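You operate a simulated robot arm through the tools that you are given. There is no shell and no other tool.

The job below is to be done with a simulated robot arm. You get a single attempt, and the scene is never put back.

TASK
Clamp the Tamrelle carton, then add the two bottles its label lists and shut both flaps.
Fine: take them from the green rack. Set down upright: what you pick out.
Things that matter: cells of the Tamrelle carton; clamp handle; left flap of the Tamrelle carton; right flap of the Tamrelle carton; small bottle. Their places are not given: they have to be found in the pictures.

Only the result counts: the job must be done as asked and must still hold three seconds after the hand-in. Knocking over, shifting, dropping, spilling or breaking anything else fails it.

THE ROBOT
A 7-joint arm with a four-finger gripper, fixed in place. Base frame: the origin is at the foot of the arm, x ahead of it, y to its left, z up. Readings come in m, degrees, newtons and seconds.
Its first joint turns from -69.0 to 172.0 degrees. Payload 3.67 kg.
The tool frame sits at the grasp point between the pads (the TCP): z along the fingers, y along the line on which they close. The tips reach 0.028 m beyond it. Largest opening 0.112 m; the body of the gripper starts 0.073 m behind the TCP.
Orientation is that of the tool frame in the base frame, as a unit quaternion [x, y, z, w]. With the fingers straight down and closing along the base's y, the tool's x points along the base's -x, its y along +y and its z along -z.

THE INTERFACE
- The arm moves only by the tool arm_command. Its argument "increments" is a list of rows, each a list of 7 numbers: the shift along the base's x, y, z in m, then the turn, a rotation vector about the base's x, y, z in degrees, then the finger opening in m, from 0 to 0.112. In form: [[x, y, z, wx, wy, wz, claw], ...]. A call has 1 to 20 rows; each row shifts and turns the commanded pose from where the row before left it. Rows are played at 5 a second. More than 0.05 m and 8.6 degrees between two rows, or a gripper value outside its range, and nothing of the call is played. Where a pose cannot be reached the arm comes as near as it can. A force on the tool above 60 N (or 10 N above the force at the start of the call, whichever is more), or a blocked arm, ends the call early, and 0.2 s more pass. Each finger halts on what it meets, pressing with about 42 N; the grip force reading is that of the motor and also rises with nothing between the fingers. The clock runs only during rows and for 0.2 s after the last one: add rows that do not move to give the fingers time. The reply holds the time, the measured pose of the TCP, the force on the tool along the base axes, the opening and the grip force, in the units named above and with some noise, with the torque about the TCP (base axes, N m) and any sound that the robot's microphone picked up, and new pictures: "views" is both (left out), scene, wrist or none.
- Cameras (640 x 400 px; columns grow to the right, rows downward): "scene" is fixed at [0.05, -0.5008, 1.3541]; the picture's right is [0.13, -0.99, 0.00], its down [-0.47, -0.06, -0.88] and it looks along [0.87, 0.12, -0.47] (base axes); focal length 317 px, centre (320, 200). "wrist" rides on the gripper at [0.06, -0.018, -0.104] in the tool frame; the picture's right is [0.29, 0.96, 0.00], its down [-0.80, 0.24, -0.55] and it looks along [-0.53, 0.16, 0.83] (tool axes); focal length 234 px, centre (320, 200).
- slide_trunk(by): slides the trunk up (or, below 0, down) by that many m; the arm rides with it, the base frame stays. It gives what a move gives, with no picture.
- pixel_to_xyz(camera, pixels): for up to 12 pixels [column, row] of the newest picture of that camera ("zoom" is the newest enlarged one), the place [x, y, z] in the base frame of the surface seen there, good to about 0.003 m. The clock stands still meanwhile.
- enlarge(camera, box): a new picture of the part [left, top, right, bottom] of that camera's present view, enlarged. The clock stands still meanwhile.
- finish_job(): hands the job in; it is judged then, once.

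Open the gripper and draw the arm clear of the work before you hand the job in, unless the task says otherwise.

The tools are called after ">>>" as a command line: name --pt "numbers of a row" for each row, then --argument value for the rest, lists and objects as JSON in quotes. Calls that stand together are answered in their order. arm_command: Moves the arm, as the interface text tells. Its arguments: {"type":"object","properties":{"increments":{"type":"array","items":{"type":"array","items":{"type":"number"}}},"views":{"type":"string","enum":["both","scene","wrist","none"]}},"required":["increments"]} The other tools are called the same way: slide_trunk (by) slides the trunk up or down; pixel_to_xyz (camera, pixels) gives the place of the surface under pixels of a picture; enlarge (camera, box) takes an enlarged picture of a part of a camera's view; finish_job () hands the job in.

At the start:

```text
clock: 0.0
tool_pos: [0.648, -0.5969, 1.1387]
orientation: [0.0, 1.0, 0.0, 0.0]
contact_force: [-0.1, 0.7, -0.3]
moment: [0.01, -0.02, 0.04]
finger_gap: 0.1121
gripper_force: 0.1
trunk travel left (down, up): [-0.575, 0.265]
```

scene: 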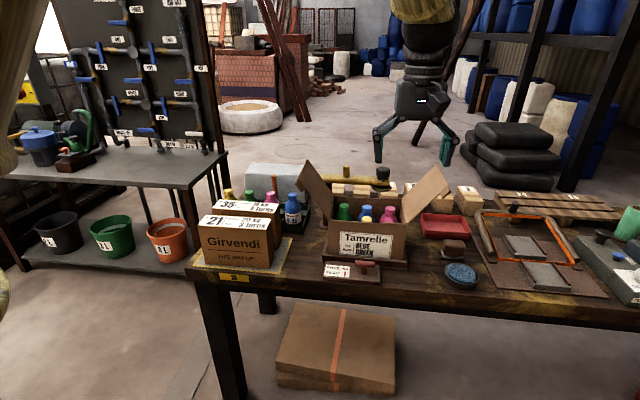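
wrist: 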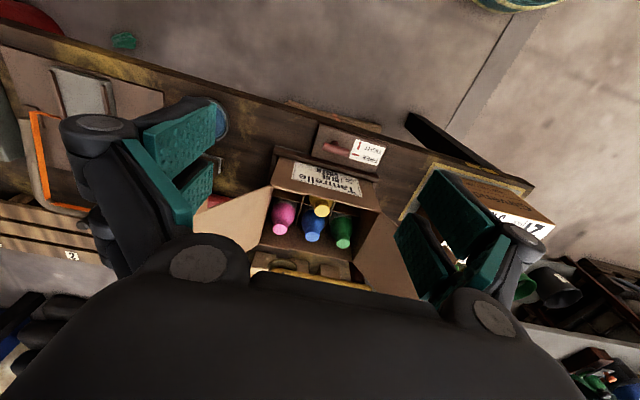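

The scene shows the Tamrelle carton at about (365,220) with open flaps, and a label at (365,244). I'll enlarge several parts to read labels and find the rack and clamp.

>>> enlarge --camera "scene" --box '[290, 150, 450, 290]'

>>> enlarge --camera "scene" --box '[185, 150, 345, 290]'

>>> enlarge --camera "scene" --box '[430, 160, 640, 310]'

>>> enlarge --camera "wrist" --box '[180, 100, 460, 310]'

```text
2.86 times, centred on (370, 220) of scene
```

zoom: 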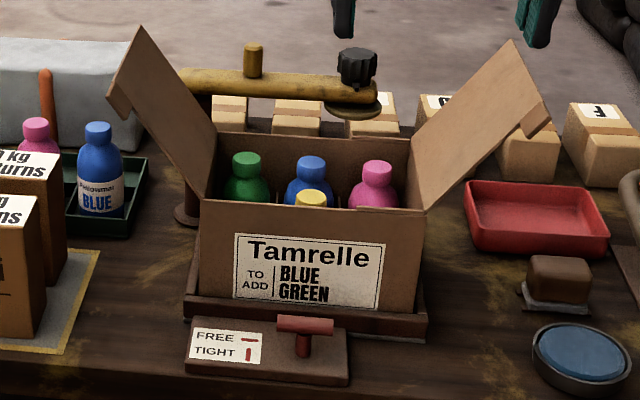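

```text
2.86 times, centred on (265, 220) of scene
```

zoom: 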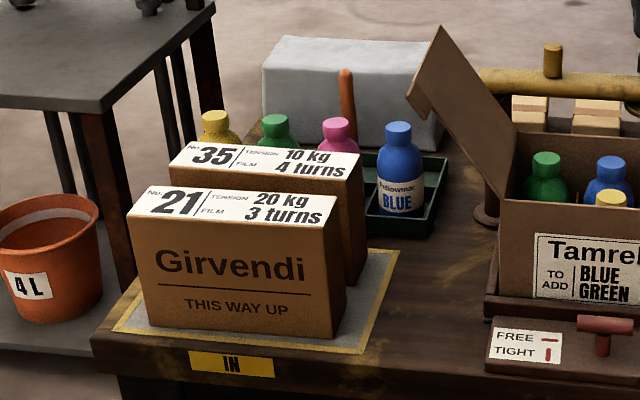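

```text
2.67 times, centred on (535, 235) of scene
```

zoom: 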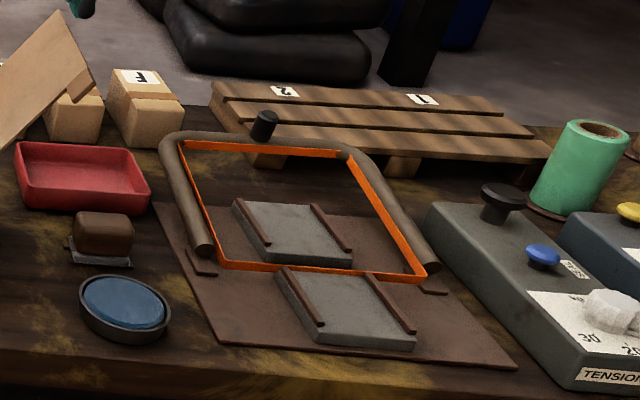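

```text
1.90 times, centred on (320, 205) of wrist
```

zoom: 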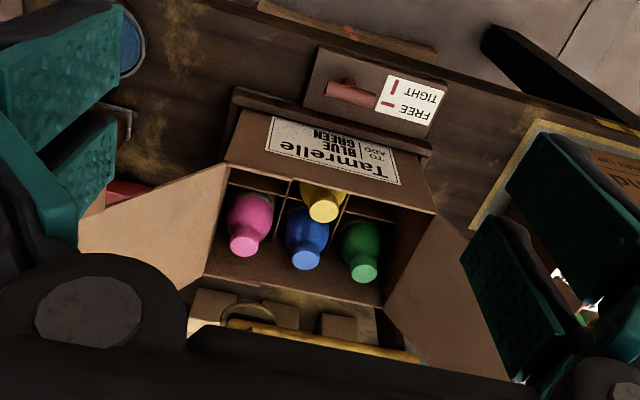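

The label says to add BLUE and GREEN; the handle bar looks in the FREE position. I'll measure the main items in the scene picture.

>>> pixel_to_xyz --camera "scene" --pixels '[[366, 263], [356, 263], [376, 263], [340, 215], [405, 222], [340, 265], [410, 262], [420, 275], [292, 195], [293, 213], [300, 190], [270, 197]]'

>>> pixel_to_xyz --camera "wrist" --pixels '[[276, 160], [379, 211], [375, 187], [269, 235], [348, 256], [287, 228], [314, 236], [344, 243], [323, 213], [265, 205], [362, 220], [335, 147]]'

```text
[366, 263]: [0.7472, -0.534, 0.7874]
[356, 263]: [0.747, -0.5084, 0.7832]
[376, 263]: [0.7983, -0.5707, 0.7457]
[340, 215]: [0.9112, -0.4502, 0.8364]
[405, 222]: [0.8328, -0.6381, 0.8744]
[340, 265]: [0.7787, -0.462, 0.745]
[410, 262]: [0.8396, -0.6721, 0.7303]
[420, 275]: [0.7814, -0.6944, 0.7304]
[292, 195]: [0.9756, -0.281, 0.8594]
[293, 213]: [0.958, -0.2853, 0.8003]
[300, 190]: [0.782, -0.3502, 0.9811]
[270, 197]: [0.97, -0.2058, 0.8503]
```

```text
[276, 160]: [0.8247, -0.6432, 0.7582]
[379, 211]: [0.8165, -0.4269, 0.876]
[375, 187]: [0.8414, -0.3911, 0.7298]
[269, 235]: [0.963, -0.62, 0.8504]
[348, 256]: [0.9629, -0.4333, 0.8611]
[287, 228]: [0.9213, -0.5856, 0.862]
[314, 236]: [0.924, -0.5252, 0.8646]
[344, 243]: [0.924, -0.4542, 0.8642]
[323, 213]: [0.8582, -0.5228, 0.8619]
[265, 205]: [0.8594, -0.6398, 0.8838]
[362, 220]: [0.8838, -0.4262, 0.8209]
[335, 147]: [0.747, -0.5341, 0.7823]
```

The table top is at z≈0.73, the carton spans roughly x 0.82–0.97, y −0.645…−0.426, top 0.875. I'll measure the Girvendi cartons, flap tips and the yellow arm, then move the wrist camera over to see the rack.

>>> pixel_to_xyz --camera "scene" --pixels '[[205, 216], [270, 222], [278, 206], [213, 202], [228, 190], [250, 192], [269, 189], [305, 163], [322, 193], [437, 168], [379, 172], [353, 167]]'

>>> arm_command --pt "0.01 0.05 0.01 0 0 0 0.112" --pt "0.01 0.05 0.01 0 0 0 0.112" --pt "0.01 0.05 0.01 0 0 0 0.112" --pt "0.01 0.05 0.01 0 0 0 0.112" --pt "0.01 0.05 0.01 0 0 0 0.112" --pt "0.01 0.05 0.01 0 0 0 0.112" --pt "0 0 0 0 0 0 0.112"

```text
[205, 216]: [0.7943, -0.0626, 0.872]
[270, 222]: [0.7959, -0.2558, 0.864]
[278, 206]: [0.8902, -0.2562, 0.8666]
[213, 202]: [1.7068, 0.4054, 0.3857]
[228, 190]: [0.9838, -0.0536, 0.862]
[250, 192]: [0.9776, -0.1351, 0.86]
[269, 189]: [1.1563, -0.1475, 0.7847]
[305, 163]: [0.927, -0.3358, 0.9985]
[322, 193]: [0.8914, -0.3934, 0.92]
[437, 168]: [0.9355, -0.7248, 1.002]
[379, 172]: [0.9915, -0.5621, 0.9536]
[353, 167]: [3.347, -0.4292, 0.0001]
```

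```text
refused: row 1 steps farther than a row can; nothing moved
```

The Girvendi cartons top out at z≈0.87 and the rack bottles' caps sit at x≈0.976. I'll move in smaller steps toward the rack with the wrist camera.

>>> arm_command --pt "0.01 0.045 0.01 0 0 0 0.112" --pt "0.01 0.045 0.01 0 0 0 0.112" --pt "0.01 0.045 0.01 0 0 0 0.112" --pt "0.01 0.045 0.01 0 0 0 0.112" --pt "0.01 0.045 0.01 0 0 0 0.112" --pt "0.01 0.045 0.01 0 0 0 0.112" --pt "0 0.045 0 0 0 0 0.112" --pt "0 0 0 0 0 0 0.112"

```text
clock: 1.8
tool_pos: [0.7069, -0.2811, 1.199]
orientation: [0.0, 1.0, 0.001, 0.0]
contact_force: [-0.2, -0.3, 0.5]
moment: [0.01, -0.03, 0.0]
finger_gap: 0.1121
gripper_force: 0.1
trunk travel left (down, up): [-0.575, 0.265]
```

scene: 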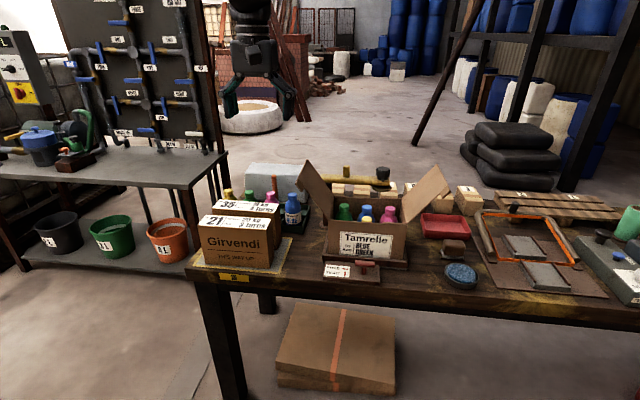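
wrist: 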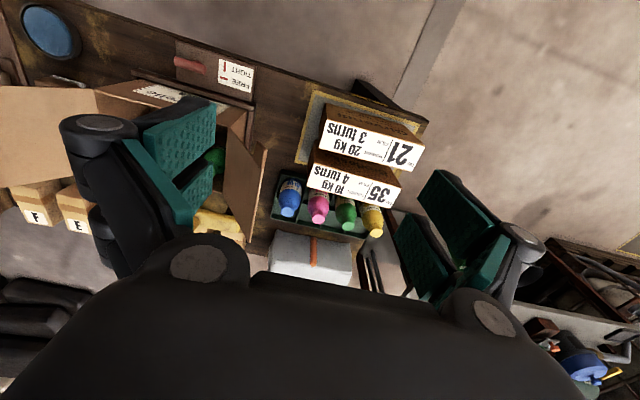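

The rack with four bottles is visible at about (330,215) in the wrist picture. I'll enlarge and measure.

>>> enlarge --camera "wrist" --box '[250, 150, 410, 250]'

>>> pixel_to_xyz --camera "wrist" --pixels '[[288, 212], [319, 218], [348, 225], [377, 232], [305, 193], [388, 208], [275, 200], [297, 222], [352, 238], [335, 231], [330, 150], [421, 140]]'

```text
4.00 times, centred on (330, 200) of wrist
```

zoom: 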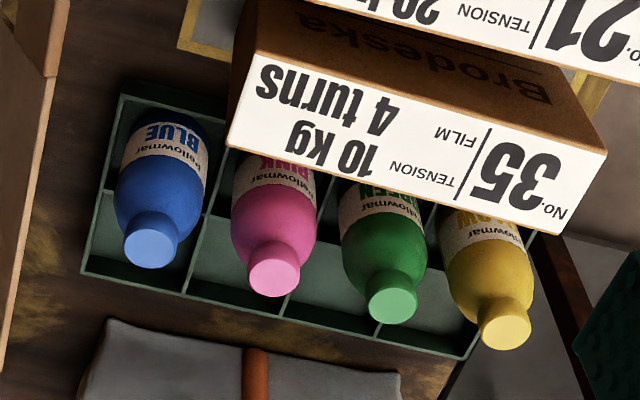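

```text
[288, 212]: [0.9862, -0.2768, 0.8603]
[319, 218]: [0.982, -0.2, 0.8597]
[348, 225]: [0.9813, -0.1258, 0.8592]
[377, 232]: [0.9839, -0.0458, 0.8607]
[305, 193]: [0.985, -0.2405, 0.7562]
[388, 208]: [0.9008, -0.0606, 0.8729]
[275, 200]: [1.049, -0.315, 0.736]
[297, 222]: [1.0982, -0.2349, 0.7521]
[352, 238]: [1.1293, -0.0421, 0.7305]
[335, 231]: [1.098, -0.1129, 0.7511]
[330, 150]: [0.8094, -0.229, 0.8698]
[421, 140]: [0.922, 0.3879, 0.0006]
```

Bottle cap centres in the zoom: blue (151,240), pink (274,270), green (392,298). Measuring cap edges and body sides.

>>> pixel_to_xyz --camera "zoom" --pixels '[[151, 247], [128, 247], [175, 244], [274, 276], [392, 305], [372, 302], [415, 302], [117, 195], [203, 185], [345, 260], [425, 250], [150, 225]]'

```text
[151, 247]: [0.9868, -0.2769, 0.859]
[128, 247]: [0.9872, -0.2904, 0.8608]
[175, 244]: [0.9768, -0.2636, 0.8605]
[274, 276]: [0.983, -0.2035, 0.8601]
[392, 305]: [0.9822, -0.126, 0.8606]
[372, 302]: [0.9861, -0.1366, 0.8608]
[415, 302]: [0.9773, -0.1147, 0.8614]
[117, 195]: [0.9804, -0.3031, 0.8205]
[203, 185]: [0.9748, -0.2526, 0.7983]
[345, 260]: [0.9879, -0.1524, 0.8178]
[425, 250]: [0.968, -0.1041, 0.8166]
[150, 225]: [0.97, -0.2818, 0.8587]
```

Blue is at about (0.981,−0.277) and green at (0.981,−0.127), both ~0.052 m wide, cap top 0.860. First the clamp: I move above its handle (0.747,−0.534) while turning the gripper 90° so it closes along x.

>>> arm_command --pt "0.001 -0.0211 -0.012 0 0 7.5 0.112" --pt "0.001 -0.0211 -0.012 0 0 7.5 0.112" --pt "0.001 -0.0211 -0.012 0 0 7.5 0.112" --pt "0.001 -0.0211 -0.012 0 0 7.5 0.112" --pt "0.001 -0.0211 -0.012 0 0 7.5 0.112" --pt "0.001 -0.0211 -0.012 0 0 7.5 0.112" --pt "0.001 -0.0211 -0.012 0 0 7.5 0.112" --pt "0.001 -0.0211 -0.012 0 0 7.5 0.112" --pt "0.001 -0.0211 -0.012 0 0 7.5 0.112" --pt "0.001 -0.0211 -0.012 0 0 7.5 0.112" --pt "0.001 -0.0211 -0.012 0 0 7.5 0.112" --pt "0.001 -0.0211 -0.012 0 0 7.5 0.112" --pt "0 0 0 0 0 0 0.112"

```text
clock: 4.6
tool_pos: [0.7192, -0.5336, 1.0541]
orientation: [0.708, -0.707, 0.0, 0.001]
contact_force: [-0.7, 1.4, 0.6]
moment: [-0.01, 0.04, -0.02]
finger_gap: 0.1118
gripper_force: 0.0
trunk travel left (down, up): [-0.575, 0.265]
```

scene: 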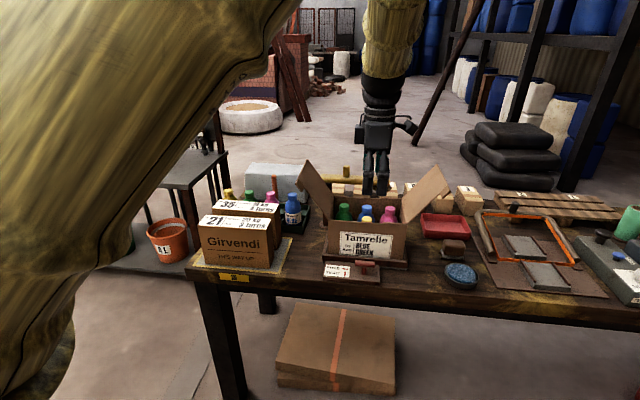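
wrist: 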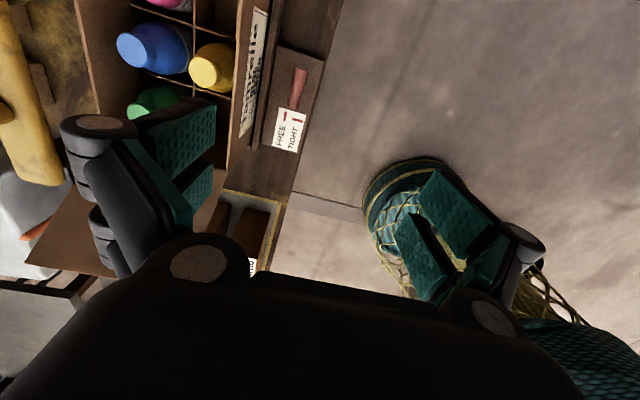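

The handle shows in the wrist picture at (298,88). I'll enlarge it and measure its ends.

>>> enlarge --camera "wrist" --box '[240, 40, 340, 160]'

>>> pixel_to_xyz --camera "wrist" --pixels '[[301, 71], [298, 87], [294, 104], [304, 87], [292, 86], [310, 120], [225, 95], [210, 85], [120, 40], [205, 70], [185, 85], [262, 20]]'

>>> enlarge --camera "wrist" --box '[0, 0, 280, 175]'

```text
3.33 times, centred on (290, 100) of wrist
```

zoom: 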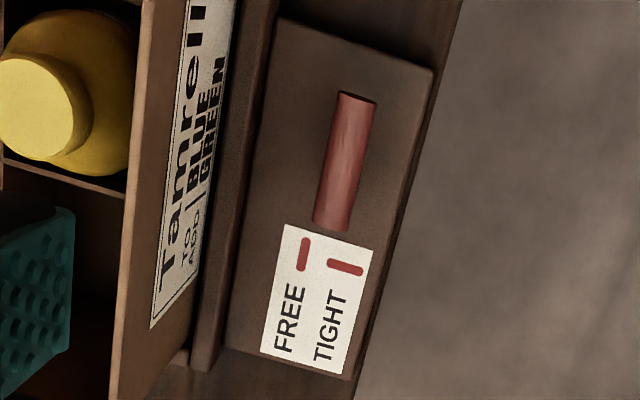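

```text
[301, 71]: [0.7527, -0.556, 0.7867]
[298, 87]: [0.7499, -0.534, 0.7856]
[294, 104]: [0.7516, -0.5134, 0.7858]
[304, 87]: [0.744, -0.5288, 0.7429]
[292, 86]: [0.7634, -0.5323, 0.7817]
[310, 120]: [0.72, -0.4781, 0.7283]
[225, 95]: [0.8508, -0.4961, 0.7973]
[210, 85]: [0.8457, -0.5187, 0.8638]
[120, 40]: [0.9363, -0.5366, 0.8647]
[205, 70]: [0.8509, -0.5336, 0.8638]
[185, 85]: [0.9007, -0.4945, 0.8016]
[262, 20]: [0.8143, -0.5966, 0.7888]
```

```text
2.29 times, centred on (140, 88) of wrist
```

zoom: 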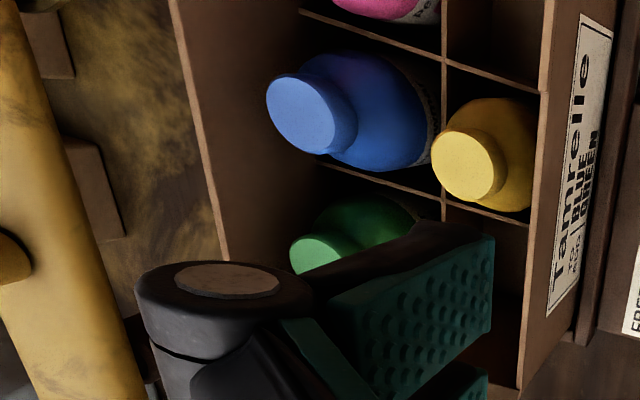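

The handle bar runs along y from about −0.557 to −0.512, centre x≈0.752, top z≈0.786. I lower to just above it with a narrower opening and look again.

>>> arm_command --pt "0.0055 0 -0.025 0 0 0 0.06" --pt "0.0055 0 -0.025 0 0 0 0.06" --pt "0.0055 0 -0.025 0 0 0 0.06" --pt "0.0055 0 -0.025 0 0 0 0.06" --pt "0.0055 0 -0.025 0 0 0 0.06" --pt "0.0055 0 -0.025 0 0 0 0.06" --pt "0 0 -0.02 0 0 0 0.06" --pt "0 0 -0.02 0 0 0 0.06" --pt "0 0 0 0 0 0 0.06"

```text
clock: 6.6
tool_pos: [0.7535, -0.5346, 0.8635]
orientation: [0.707, -0.707, 0.0, 0.0]
contact_force: [-0.6, 0.4, -0.2]
moment: [0.0, 0.0, 0.02]
finger_gap: 0.0603
gripper_force: 0.0
trunk travel left (down, up): [-0.575, 0.265]
```

scene: 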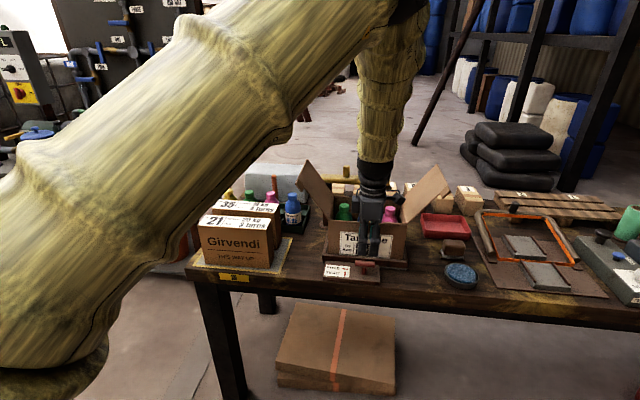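
wrist: 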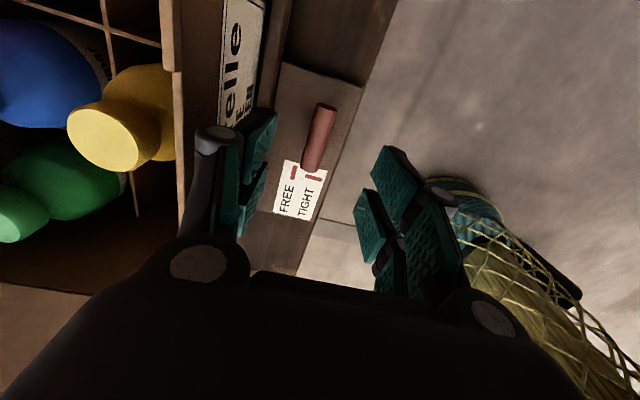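

The bar sits between the fingers at (318,138). Measuring the bar and the carton's front wall before descending.

>>> pixel_to_xyz --camera "wrist" --pixels '[[326, 106], [318, 137], [311, 168], [327, 138], [310, 136], [328, 106], [168, 30], [176, 90], [245, 30], [265, 80], [300, 130], [285, 120]]'

>>> enlarge --camera "wrist" --box '[240, 60, 400, 220]'

```text
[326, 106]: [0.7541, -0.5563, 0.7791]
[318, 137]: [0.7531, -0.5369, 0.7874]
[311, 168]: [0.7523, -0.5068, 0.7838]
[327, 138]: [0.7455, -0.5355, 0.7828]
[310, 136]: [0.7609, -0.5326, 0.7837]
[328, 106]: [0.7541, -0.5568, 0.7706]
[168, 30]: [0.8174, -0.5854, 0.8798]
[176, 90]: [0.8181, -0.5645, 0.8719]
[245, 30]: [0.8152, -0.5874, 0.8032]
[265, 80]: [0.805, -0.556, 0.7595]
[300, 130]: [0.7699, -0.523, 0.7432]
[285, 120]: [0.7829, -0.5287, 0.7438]
```

```text
2.50 times, centred on (320, 140) of wrist
```

zoom: 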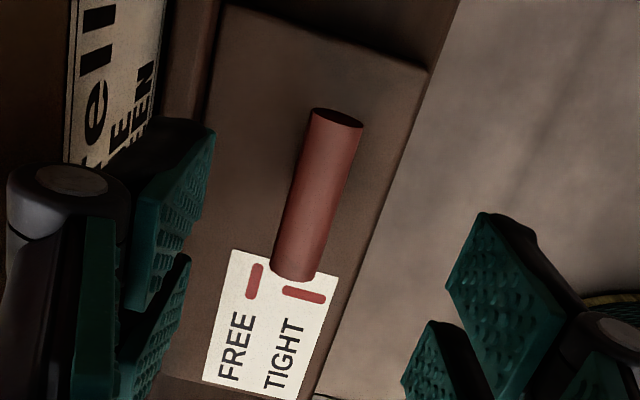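

Bar centre is about (0.753,−0.533,0.778), and the carton front wall at 0.8175 leaves a small clearance. I descend straight down so the pads straddle the bar.

>>> arm_command --pt "0 0.001 -0.02 0 0 0 0.05" --pt "-0.001 0 -0.02 0 0 0 0.045" --pt "0 0 -0.02 0 0 0 0.04" --pt "0 0 -0.015 0 0 0 0.04" --pt "0 0 -0.008 0 0 0 0.04" --pt "0 0 0 0 0 0 0.04" --views "both"

```text
clock: 8.0
tool_pos: [0.7526, -0.5327, 0.7829]
orientation: [0.708, -0.707, 0.0, 0.0]
contact_force: [-0.4, 0.0, -0.6]
moment: [-0.03, 0.0, 0.05]
finger_gap: 0.0402
gripper_force: 0.0
trunk travel left (down, up): [-0.575, 0.265]
```

scene: 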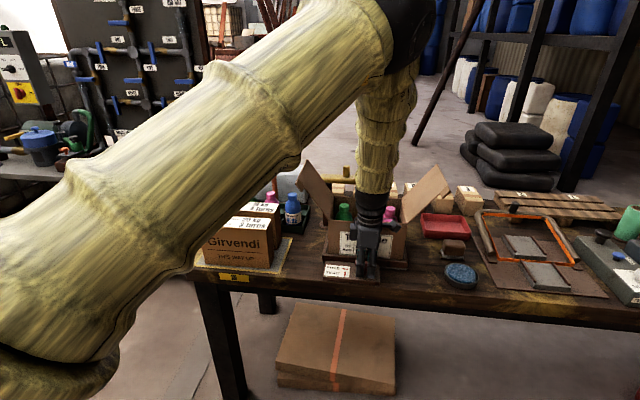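
wrist: 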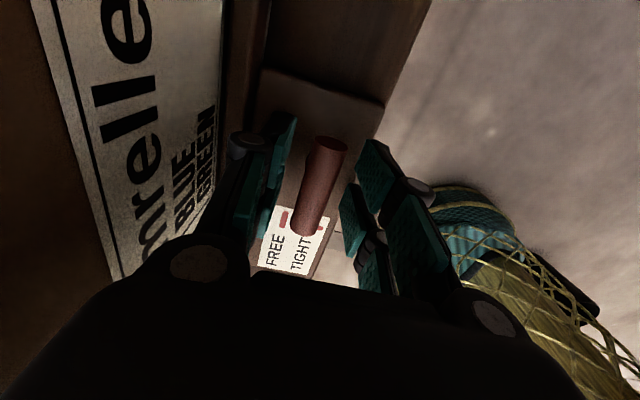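

The bar at (320,185) is between the pads. I close on it.

>>> arm_command --pt "0 0 -0.003 0 0 0 0.03" --pt "0 0 0 0 0 0 0.01" --pt "0 0 0 0 0 0 0.0" --pt "0 0 0 0 0 0 0.0" --views "wrist"

```text
clock: 9.0
tool_pos: [0.753, -0.5336, 0.7785]
orientation: [0.707, -0.707, -0.001, -0.001]
contact_force: [9.8, -1.6, -1.7]
moment: [0.08, -0.07, 0.0]
finger_gap: 0.0157
gripper_force: 45.0
trunk travel left (down, up): [-0.575, 0.265]
```

wrist: 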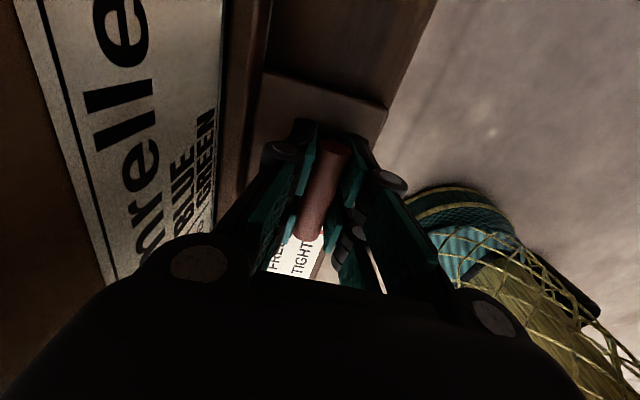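

The bar is held (gap 0.0157 m). I try a small clockwise turn and watch the torque.

>>> arm_command --pt "0 0 0 0 0 -5 0.0" --pt "0 0 0 0 0 -5 0.0" --pt "0 0 0 0 0 0 0.0" --views "wrist"

```text
clock: 9.8
tool_pos: [0.7538, -0.5327, 0.7791]
orientation: [-0.643, 0.766, 0.0, 0.001]
contact_force: [13.5, 1.5, -0.2]
moment: [0.8, -0.13, -0.03]
finger_gap: 0.0157
gripper_force: 45.3
trunk travel left (down, up): [-0.575, 0.265]
```

wrist: 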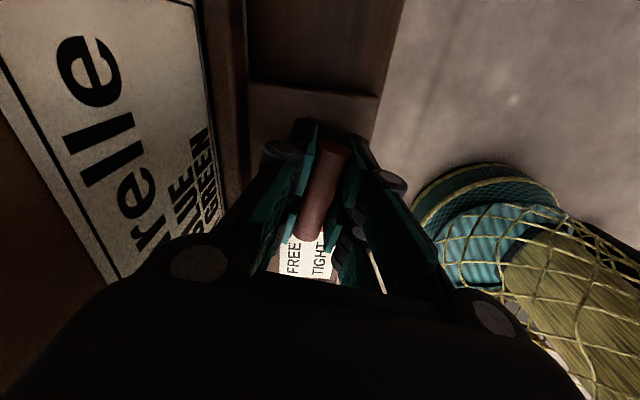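

The handle turned 10° with little z torque. I continue clockwise.

>>> arm_command --pt "0 0 0 0 0 -8 0.0" --pt "0 0 0 0 0 -8 0.0" --pt "0 0 0 0 0 -8 0.0" --pt "0 0 0 0 0 -8 0.0" --pt "0 0 0 0 0 0 0.0" --views "wrist"

```text
clock: 11.0
tool_pos: [0.7524, -0.532, 0.7781]
orientation: [-0.406, 0.914, 0.001, -0.001]
contact_force: [4.2, 10.1, 0.1]
moment: [0.28, -0.12, 0.06]
finger_gap: 0.0156
gripper_force: 45.4
trunk travel left (down, up): [-0.575, 0.265]
```

wrist: 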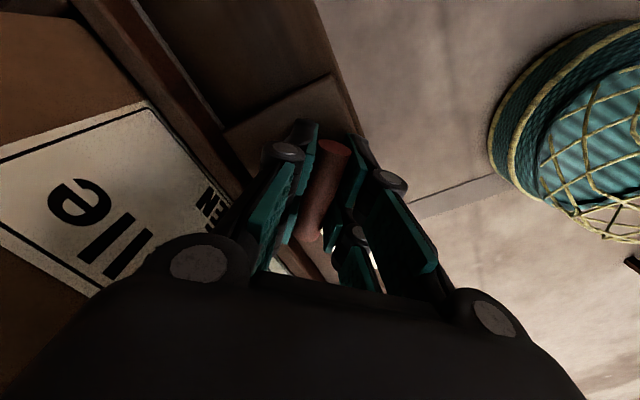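

The handle follows freely (48° to go). I finish the turn to 90°.

>>> arm_command --pt "0 0 0 0 0 -8 0.0" --pt "0 0 0 0 0 -8 0.0" --pt "0 0 0 0 0 -8 0.0" --pt "0 0 0 0 0 -8 0.0" --pt "0 0 0 0 0 -8 0.0" --pt "0 0 0 0 0 -8 0.0" --pt "0 0 0 0 0 0 0.0" --views "wrist"

```text
clock: 12.6
tool_pos: [0.7514, -0.5317, 0.7794]
orientation: [0.0, 1.0, 0.001, -0.002]
contact_force: [-23.4, 40.0, -18.8]
moment: [-0.01, -0.02, 0.2]
finger_gap: 0.0155
gripper_force: 44.5
trunk travel left (down, up): [-0.575, 0.265]
```

wrist: 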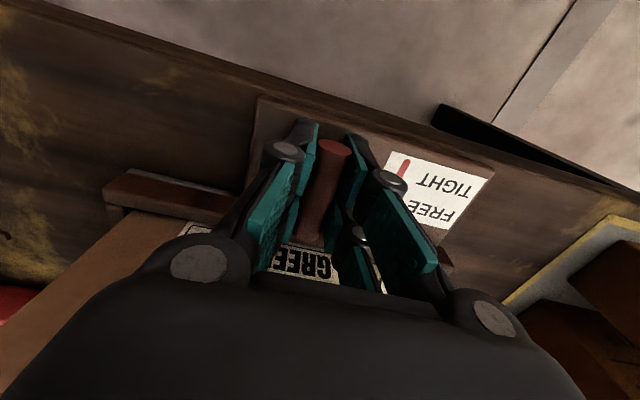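

The bar is now along x (TIGHT), with 40 N of lateral force from the stop. I open and rise to check.

>>> arm_command --pt "0 0 0 0 0 0 0.03" --pt "0 0 0 0 0 0 0.04" --pt "0 0 0.03 0 0 0 0.04" --pt "0 0 0.04 0 0 0 0.04" --pt "0 0 0.04 0 0 0 0.04" --pt "-0.02 0 0.04 0 0 0 0.04" --pt "-0.02 0 0.04 0 0 0 0.06" --pt "-0.02 0 0.04 0 0 0 0.06" --pt "0 0 0 0 0 0 0.06"

>>> enlarge --camera "wrist" --box '[200, 50, 460, 230]'

```text
clock: 14.6
tool_pos: [0.6941, -0.5365, 1.0069]
orientation: [0.0, 1.0, 0.001, -0.001]
contact_force: [0.5, 0.3, 0.0]
moment: [0.04, 0.03, -0.03]
finger_gap: 0.0599
gripper_force: 0.1
trunk travel left (down, up): [-0.575, 0.265]
```

scene: 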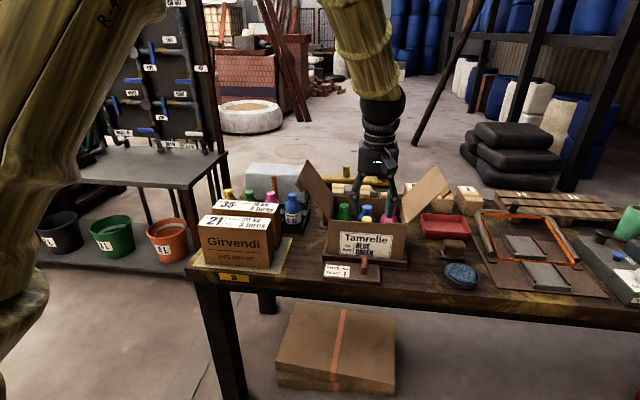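
wrist: 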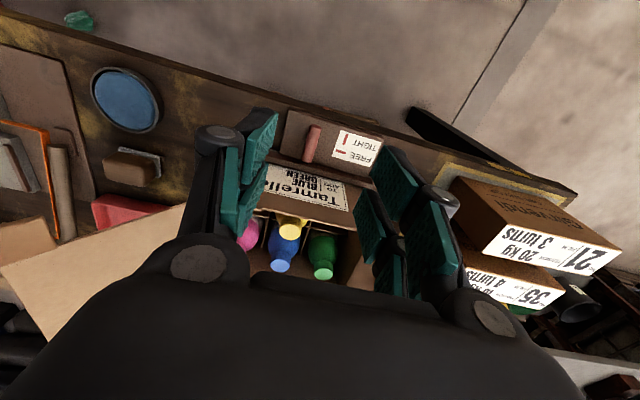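

```text
2.22 times, centred on (330, 140) of wrist
```

zoom: 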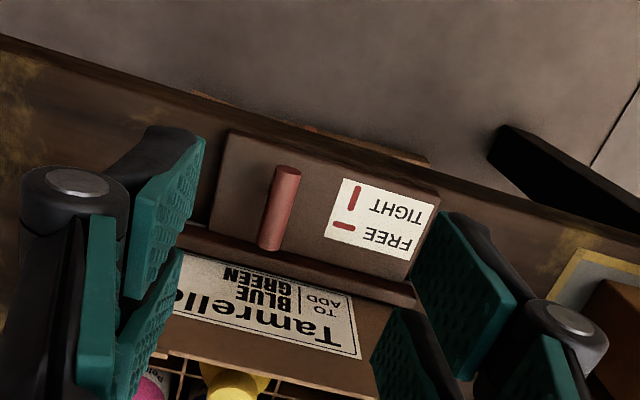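

The handle is parallel to the TIGHT mark. I verify its angle and re-measure the carton corners.

>>> pixel_to_xyz --camera "zoom" --pixels '[[287, 172], [279, 205], [270, 240]]'

>>> pixel_to_xyz --camera "scene" --pixels '[[363, 262], [365, 271], [330, 219], [406, 223]]'

>>> enlarge --camera "scene" --box '[310, 180, 430, 290]'

```text
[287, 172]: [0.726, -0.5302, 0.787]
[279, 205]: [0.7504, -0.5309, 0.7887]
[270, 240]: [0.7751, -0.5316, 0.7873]
```

```text
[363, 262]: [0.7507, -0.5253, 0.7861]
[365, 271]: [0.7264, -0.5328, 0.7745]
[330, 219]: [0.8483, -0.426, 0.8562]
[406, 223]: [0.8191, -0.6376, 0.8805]
```

```text
3.64 times, centred on (370, 235) of scene
```

zoom: 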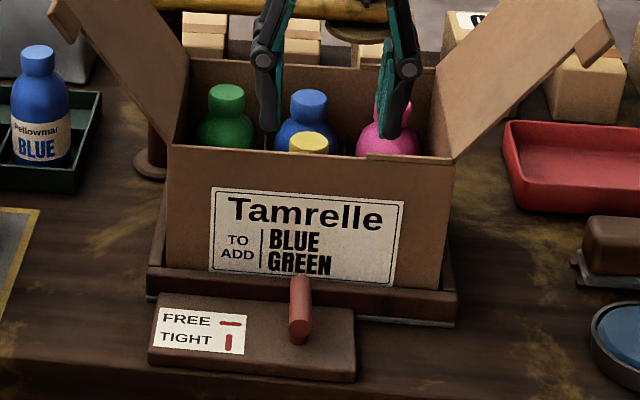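

The clamp reads TIGHT: bar along x within about 2°. Next I raise the gripper and move it over to the blue rack bottle, turning −90° so the fingers close along x.

>>> arm_command --pt "0 0 0.045 0 0 0 0.06" --pt "0 0 0.045 0 0 0 0.06" --pt "0.02 0.0236 0.005 0 0 -8.18 0.06" --pt "0.02 0.0236 0 0 0 -8.18 0.06" --pt "0.02 0.0236 0 0 0 -8.18 0.06" --pt "0.02 0.0236 0 0 0 -8.18 0.06" --pt "0.02 0.0236 0 0 0 -8.18 0.06" --pt "0.02 0.0236 0 0 0 -8.18 0.06" --pt "0.02 0.0236 0 0 0 -8.18 0.06" --pt "0.02 0.0236 0 0 0 -8.18 0.06" --pt "0.02 0.0236 0 0 0 -8.18 0.06" --pt "0.02 0.0236 0 0 0 -8.18 0.06" --pt "0.02 0.0236 0 0 0 -8.2 0.06" --pt "0 0 0 0 0 0 0.06"

```text
clock: 17.6
tool_pos: [0.9152, -0.2764, 1.1057]
orientation: [0.708, 0.706, 0.001, 0.0]
contact_force: [-0.7, -1.4, -0.3]
moment: [-0.02, -0.01, 0.01]
finger_gap: 0.06
gripper_force: 0.1
trunk travel left (down, up): [-0.575, 0.265]
```

scene: 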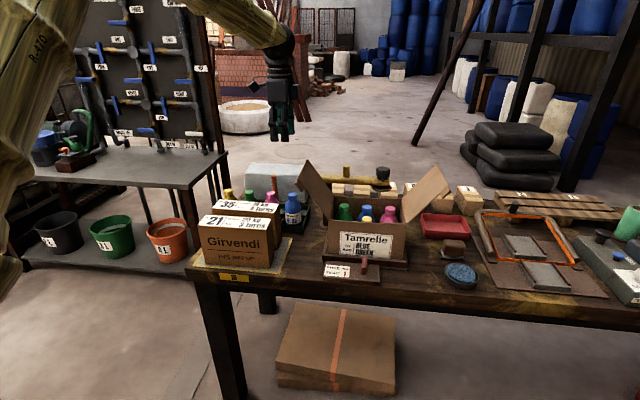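
wrist: 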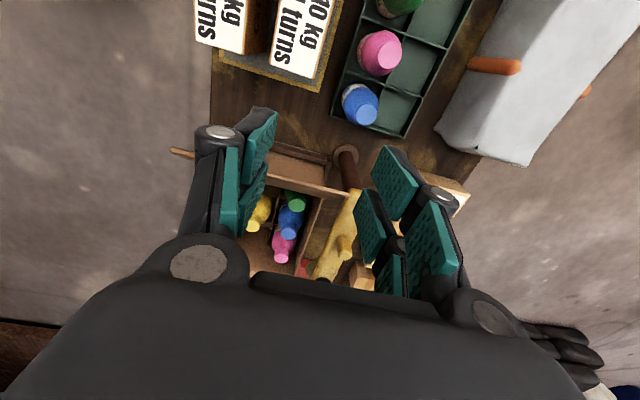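

The blue cap is at (369,112); the yellow beam runs behind the carton at (340,240). I measure the caps, flap edge and beam.

>>> pixel_to_xyz --camera "wrist" --pixels '[[369, 113], [387, 61], [176, 152], [338, 194], [348, 157], [344, 200], [330, 240], [316, 268], [345, 245], [303, 275], [325, 170], [400, 120]]'

>>> enlarge --camera "wrist" --box '[160, 60, 460, 290]'

```text
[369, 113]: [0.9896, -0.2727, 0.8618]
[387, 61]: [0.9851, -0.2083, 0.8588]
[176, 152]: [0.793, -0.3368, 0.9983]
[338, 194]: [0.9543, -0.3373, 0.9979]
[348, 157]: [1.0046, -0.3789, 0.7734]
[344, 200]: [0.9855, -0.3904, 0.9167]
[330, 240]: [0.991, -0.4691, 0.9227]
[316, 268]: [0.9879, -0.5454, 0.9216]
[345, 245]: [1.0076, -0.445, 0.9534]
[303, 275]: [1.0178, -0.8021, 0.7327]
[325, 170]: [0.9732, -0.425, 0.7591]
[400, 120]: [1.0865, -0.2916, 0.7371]
```

```text
1.74 times, centred on (310, 175) of wrist
```

zoom: 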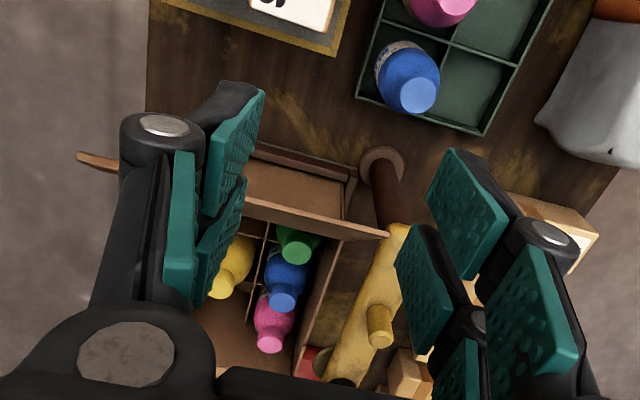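

The flap's back edge ends at x≈0.955 and the beam is parked behind the carton. I move above the blue bottle at (0.983,−0.277) and lower to z≈0.97.

>>> arm_command --pt "0.034 0 -0.03 0 0 0 0.06" --pt "0.034 0 -0.03 0 0 0 0.06" --pt "0 0 -0.04 0 0 0 0.06" --pt "0 0 -0.035 0 0 0 0.06" --pt "0 0 0 0 0 0 0.06"

```text
clock: 18.8
tool_pos: [0.9795, -0.2737, 0.9677]
orientation: [0.707, 0.708, 0.0, -0.001]
contact_force: [0.1, 0.5, 0.2]
moment: [-0.01, -0.01, 0.01]
finger_gap: 0.0602
gripper_force: 0.2
trunk travel left (down, up): [-0.575, 0.265]
```

scene: 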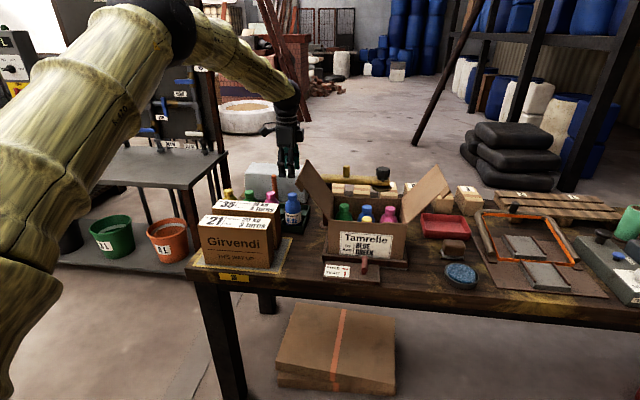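
wrist: 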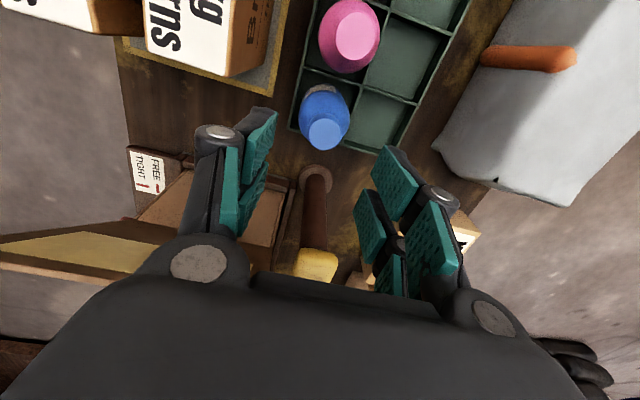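

The blue cap's disc is at (326,135). I measure its centre and edges.

>>> enlarge --camera "wrist" --box '[270, 60, 390, 180]'

>>> pixel_to_xyz --camera "wrist" --pixels '[[326, 135], [310, 135], [341, 133], [326, 122], [325, 148], [302, 115], [349, 110], [350, 35], [338, 170], [365, 120]]'

```text
3.33 times, centred on (330, 120) of wrist
```

zoom: 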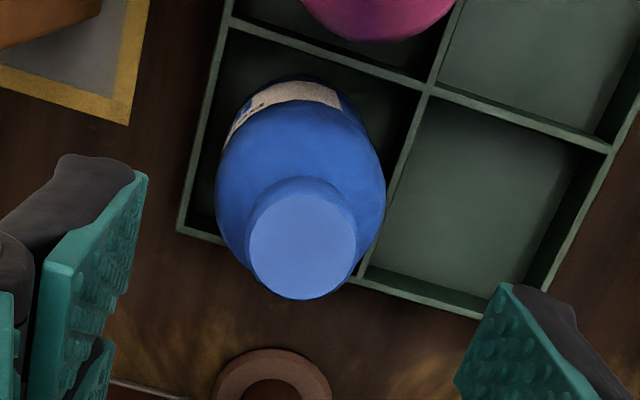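

```text
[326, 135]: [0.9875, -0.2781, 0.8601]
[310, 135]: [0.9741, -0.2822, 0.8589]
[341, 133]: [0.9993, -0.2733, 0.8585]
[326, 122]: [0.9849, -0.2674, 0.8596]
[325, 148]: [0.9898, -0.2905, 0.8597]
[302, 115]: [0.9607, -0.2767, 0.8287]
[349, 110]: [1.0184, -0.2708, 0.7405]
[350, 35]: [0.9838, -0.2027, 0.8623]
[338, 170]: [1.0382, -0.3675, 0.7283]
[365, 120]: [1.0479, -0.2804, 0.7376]
```

The cap centre is about (0.986,−0.279), top 0.860. I shift onto it and lower so the pads embrace the cap (TCP z≈0.865).

>>> arm_command --pt "0.006 -0.0045 -0.03 0 0 0 0.06" --pt "0 0 -0.03 0 0 0 0.06" --pt "0 0 -0.025 0 0 0 0.06" --pt "0 0 -0.0187 0 0 0 0.05" --pt "0 0 0 0 0 0 0.05" --views "both"

>>> enlarge --camera "wrist" --box '[240, 100, 420, 280]'

>>> enlarge --camera "scene" --box '[250, 150, 350, 250]'

```text
clock: 20.0
tool_pos: [0.9866, -0.2788, 0.8648]
orientation: [0.707, 0.707, 0.0, 0.0]
contact_force: [-0.1, -0.6, 0.1]
moment: [0.0, -0.03, -0.04]
finger_gap: 0.0498
gripper_force: 0.1
trunk travel left (down, up): [-0.575, 0.265]
```

scene: 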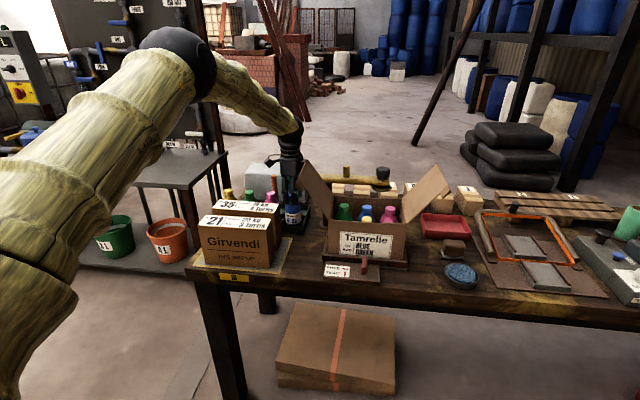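
wrist: 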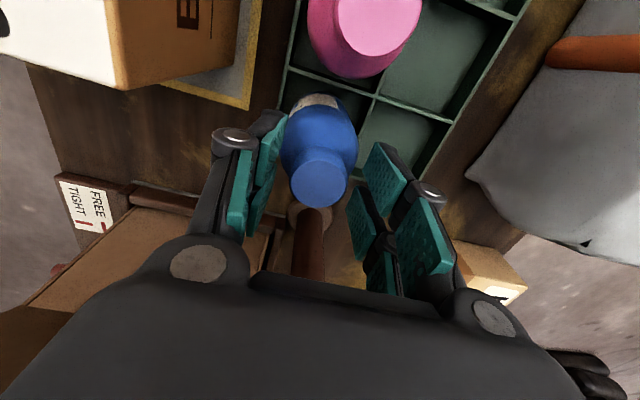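

```text
2.22 times, centred on (330, 190) of wrist
```

zoom: 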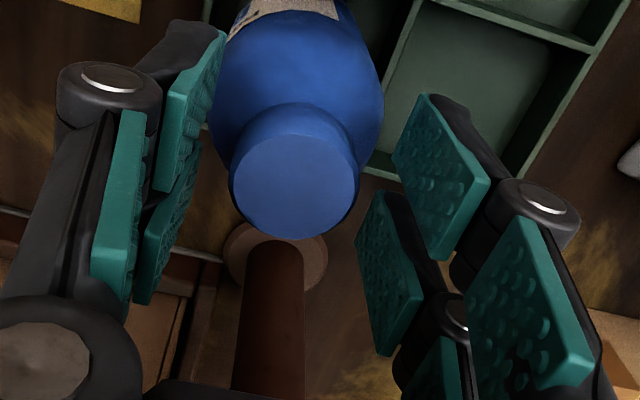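

```text
4.00 times, centred on (300, 200) of scene
```

zoom: 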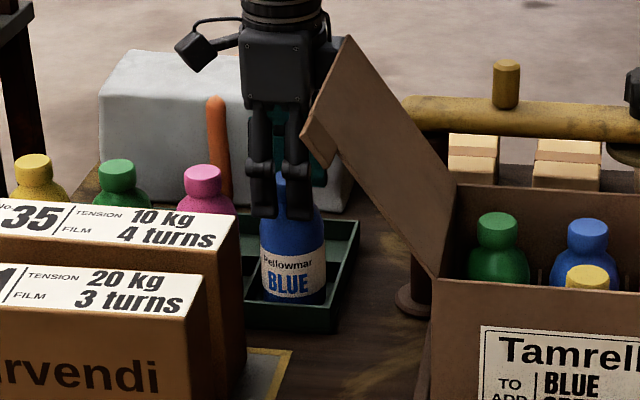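

The fingers straddle the cap with tips near its lower rim. I raise 3 mm so the tips do not catch the shoulder, then close.

>>> arm_command --pt "0 0 0.003 0 0 0 0.05" --pt "0 0 0 0 0 0 0.035" --pt "0 0 0 0 0 0 0.02" --pt "0 0 0 0 0 0 0.01" --pt "0 0 0 0 0 0 0.01" --views "wrist"

```text
clock: 21.2
tool_pos: [0.9866, -0.2769, 0.8677]
orientation: [0.707, 0.707, 0.0, 0.0]
contact_force: [-0.2, 0.7, 1.4]
moment: [0.01, 0.0, 0.01]
finger_gap: 0.0295
gripper_force: 41.7
trunk travel left (down, up): [-0.575, 0.265]
```

wrist: 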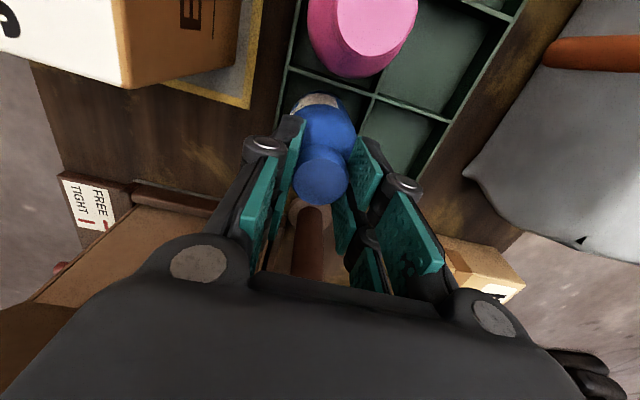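

The cap is gripped at 0.0295 m. I lift straight up gently and check.

>>> arm_command --pt "0 0 0.015 0 0 0 0.01" --pt "0 0 0.025 0 0 0 0.01" --pt "0 0 0.04 0 0 0 0.01" --pt "0 0 0.04 0 0 0 0.01" --pt "0 0 0 0 0 0 0.01" --views "both"

>>> enlarge --camera "scene" --box '[230, 120, 390, 250]'

```text
clock: 22.4
tool_pos: [0.9861, -0.2781, 0.9874]
orientation: [0.707, 0.707, -0.001, 0.0]
contact_force: [0.0, -0.7, -2.9]
moment: [0.03, 0.0, 0.02]
finger_gap: 0.0293
gripper_force: 41.6
trunk travel left (down, up): [-0.575, 0.265]
```

scene: 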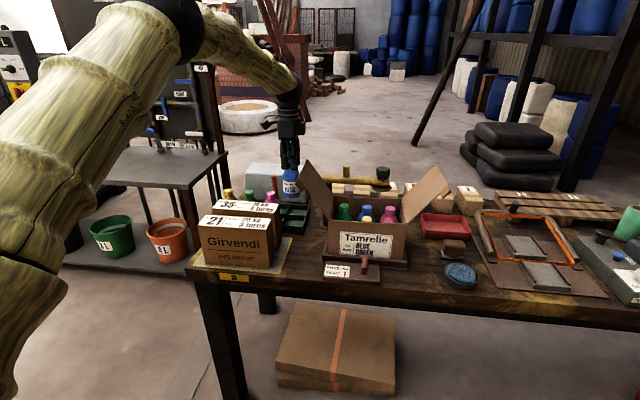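
wrist: 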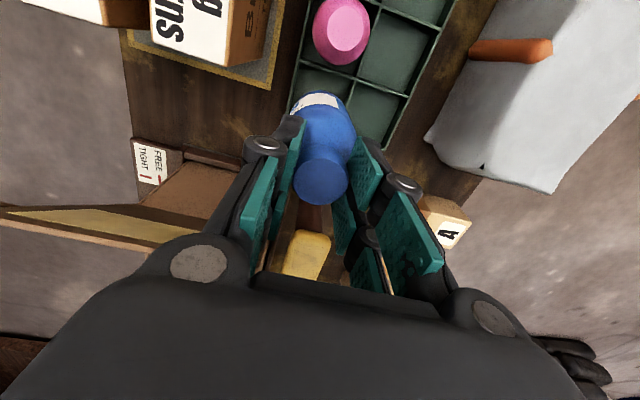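

```text
3.08 times, centred on (310, 185) of scene
```

zoom: 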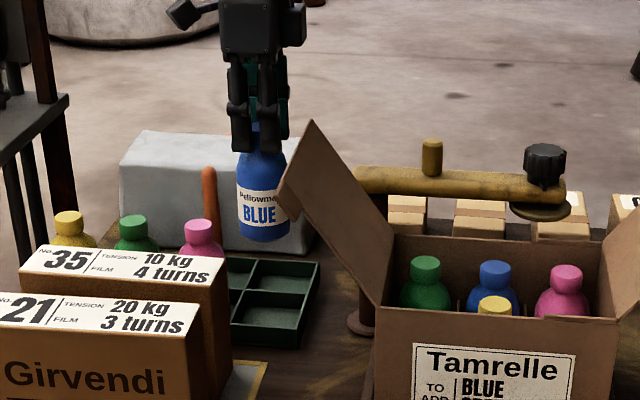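

The blue bottle hangs straight and free. I raise it above the flap tips (z≈1.0) and carry it over the carton's front-right cell.

>>> arm_command --pt "0 0 0.04 0 0 0 0.01" --pt "0 0 0.045 0 0 0 0.01" --pt "0 0 0.045 0 0 0 0.01" --pt "0 0 0.045 0 0 0 0.01" --pt "-0.007 -0.015 0 0 0 0 0.01" --pt "-0.013 -0.033 0 0 0 0 0.01" --pt "-0.013 -0.033 0 0 0 0 0.01" --pt "-0.013 -0.033 0 0 0 0 0.01" --pt "-0.013 -0.033 0 0 0 0 0.01" --pt "-0.013 -0.033 0 0 0 0 0.01" --pt "-0.013 -0.033 0 0 0 0 0.01" --pt "-0.013 -0.033 0 0 0 0 0.01" --pt "-0.013 -0.033 0 0 0 0 0.01" --pt "-0.013 -0.033 0 0 0 0 0.01" --pt "-0.009 -0.016 0 0 0 0 0.01" --pt "0 0 0 0 0 0 0.01"

```text
clock: 25.8
tool_pos: [0.8537, -0.6072, 1.1624]
orientation: [0.707, 0.707, 0.0, -0.001]
contact_force: [-1.1, 0.2, -3.0]
moment: [-0.02, 0.0, -0.05]
finger_gap: 0.0293
gripper_force: 41.9
trunk travel left (down, up): [-0.575, 0.265]
```

scene: 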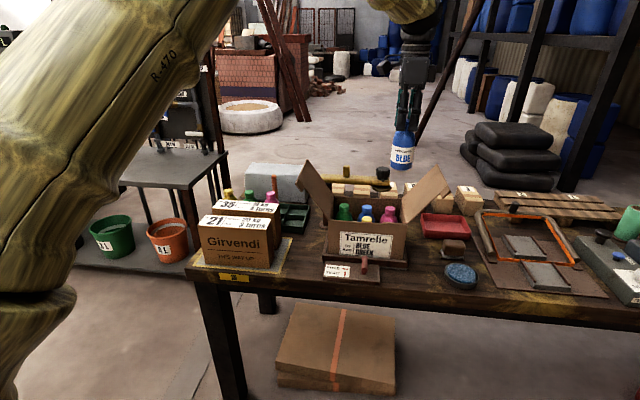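
wrist: 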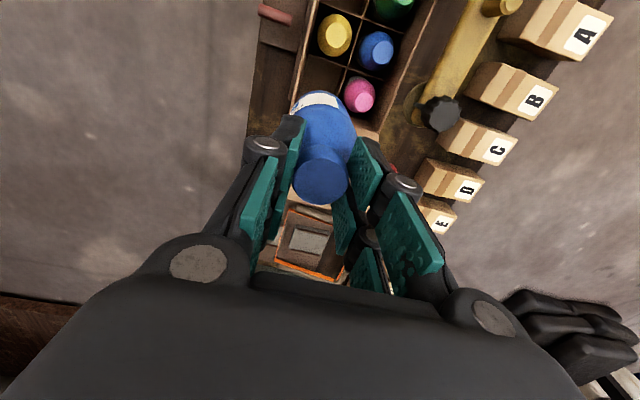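

The cells are visible at the top of the wrist picture. I enlarge and measure dividers and caps to get the exact cell centre.

>>> enlarge --camera "wrist" --box '[270, 0, 450, 140]'

```text
2.86 times, centred on (360, 70) of wrist
```

zoom: 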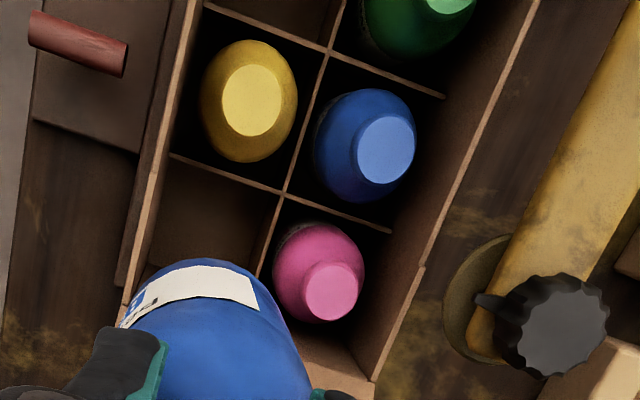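

>>> pixel_to_xyz --camera "zoom" --pixels '[[251, 102], [386, 150], [332, 292], [450, 4], [328, 50], [286, 190], [258, 270], [170, 156], [230, 174], [262, 30], [385, 230], [130, 270]]'

```text
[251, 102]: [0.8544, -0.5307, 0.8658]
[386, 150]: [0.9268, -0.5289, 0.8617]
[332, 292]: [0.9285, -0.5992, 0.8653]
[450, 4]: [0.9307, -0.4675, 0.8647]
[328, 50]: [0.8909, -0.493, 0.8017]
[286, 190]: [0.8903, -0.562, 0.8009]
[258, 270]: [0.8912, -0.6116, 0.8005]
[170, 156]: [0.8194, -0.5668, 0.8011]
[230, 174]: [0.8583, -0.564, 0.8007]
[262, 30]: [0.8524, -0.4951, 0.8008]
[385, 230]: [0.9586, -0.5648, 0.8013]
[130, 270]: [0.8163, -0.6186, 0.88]
```

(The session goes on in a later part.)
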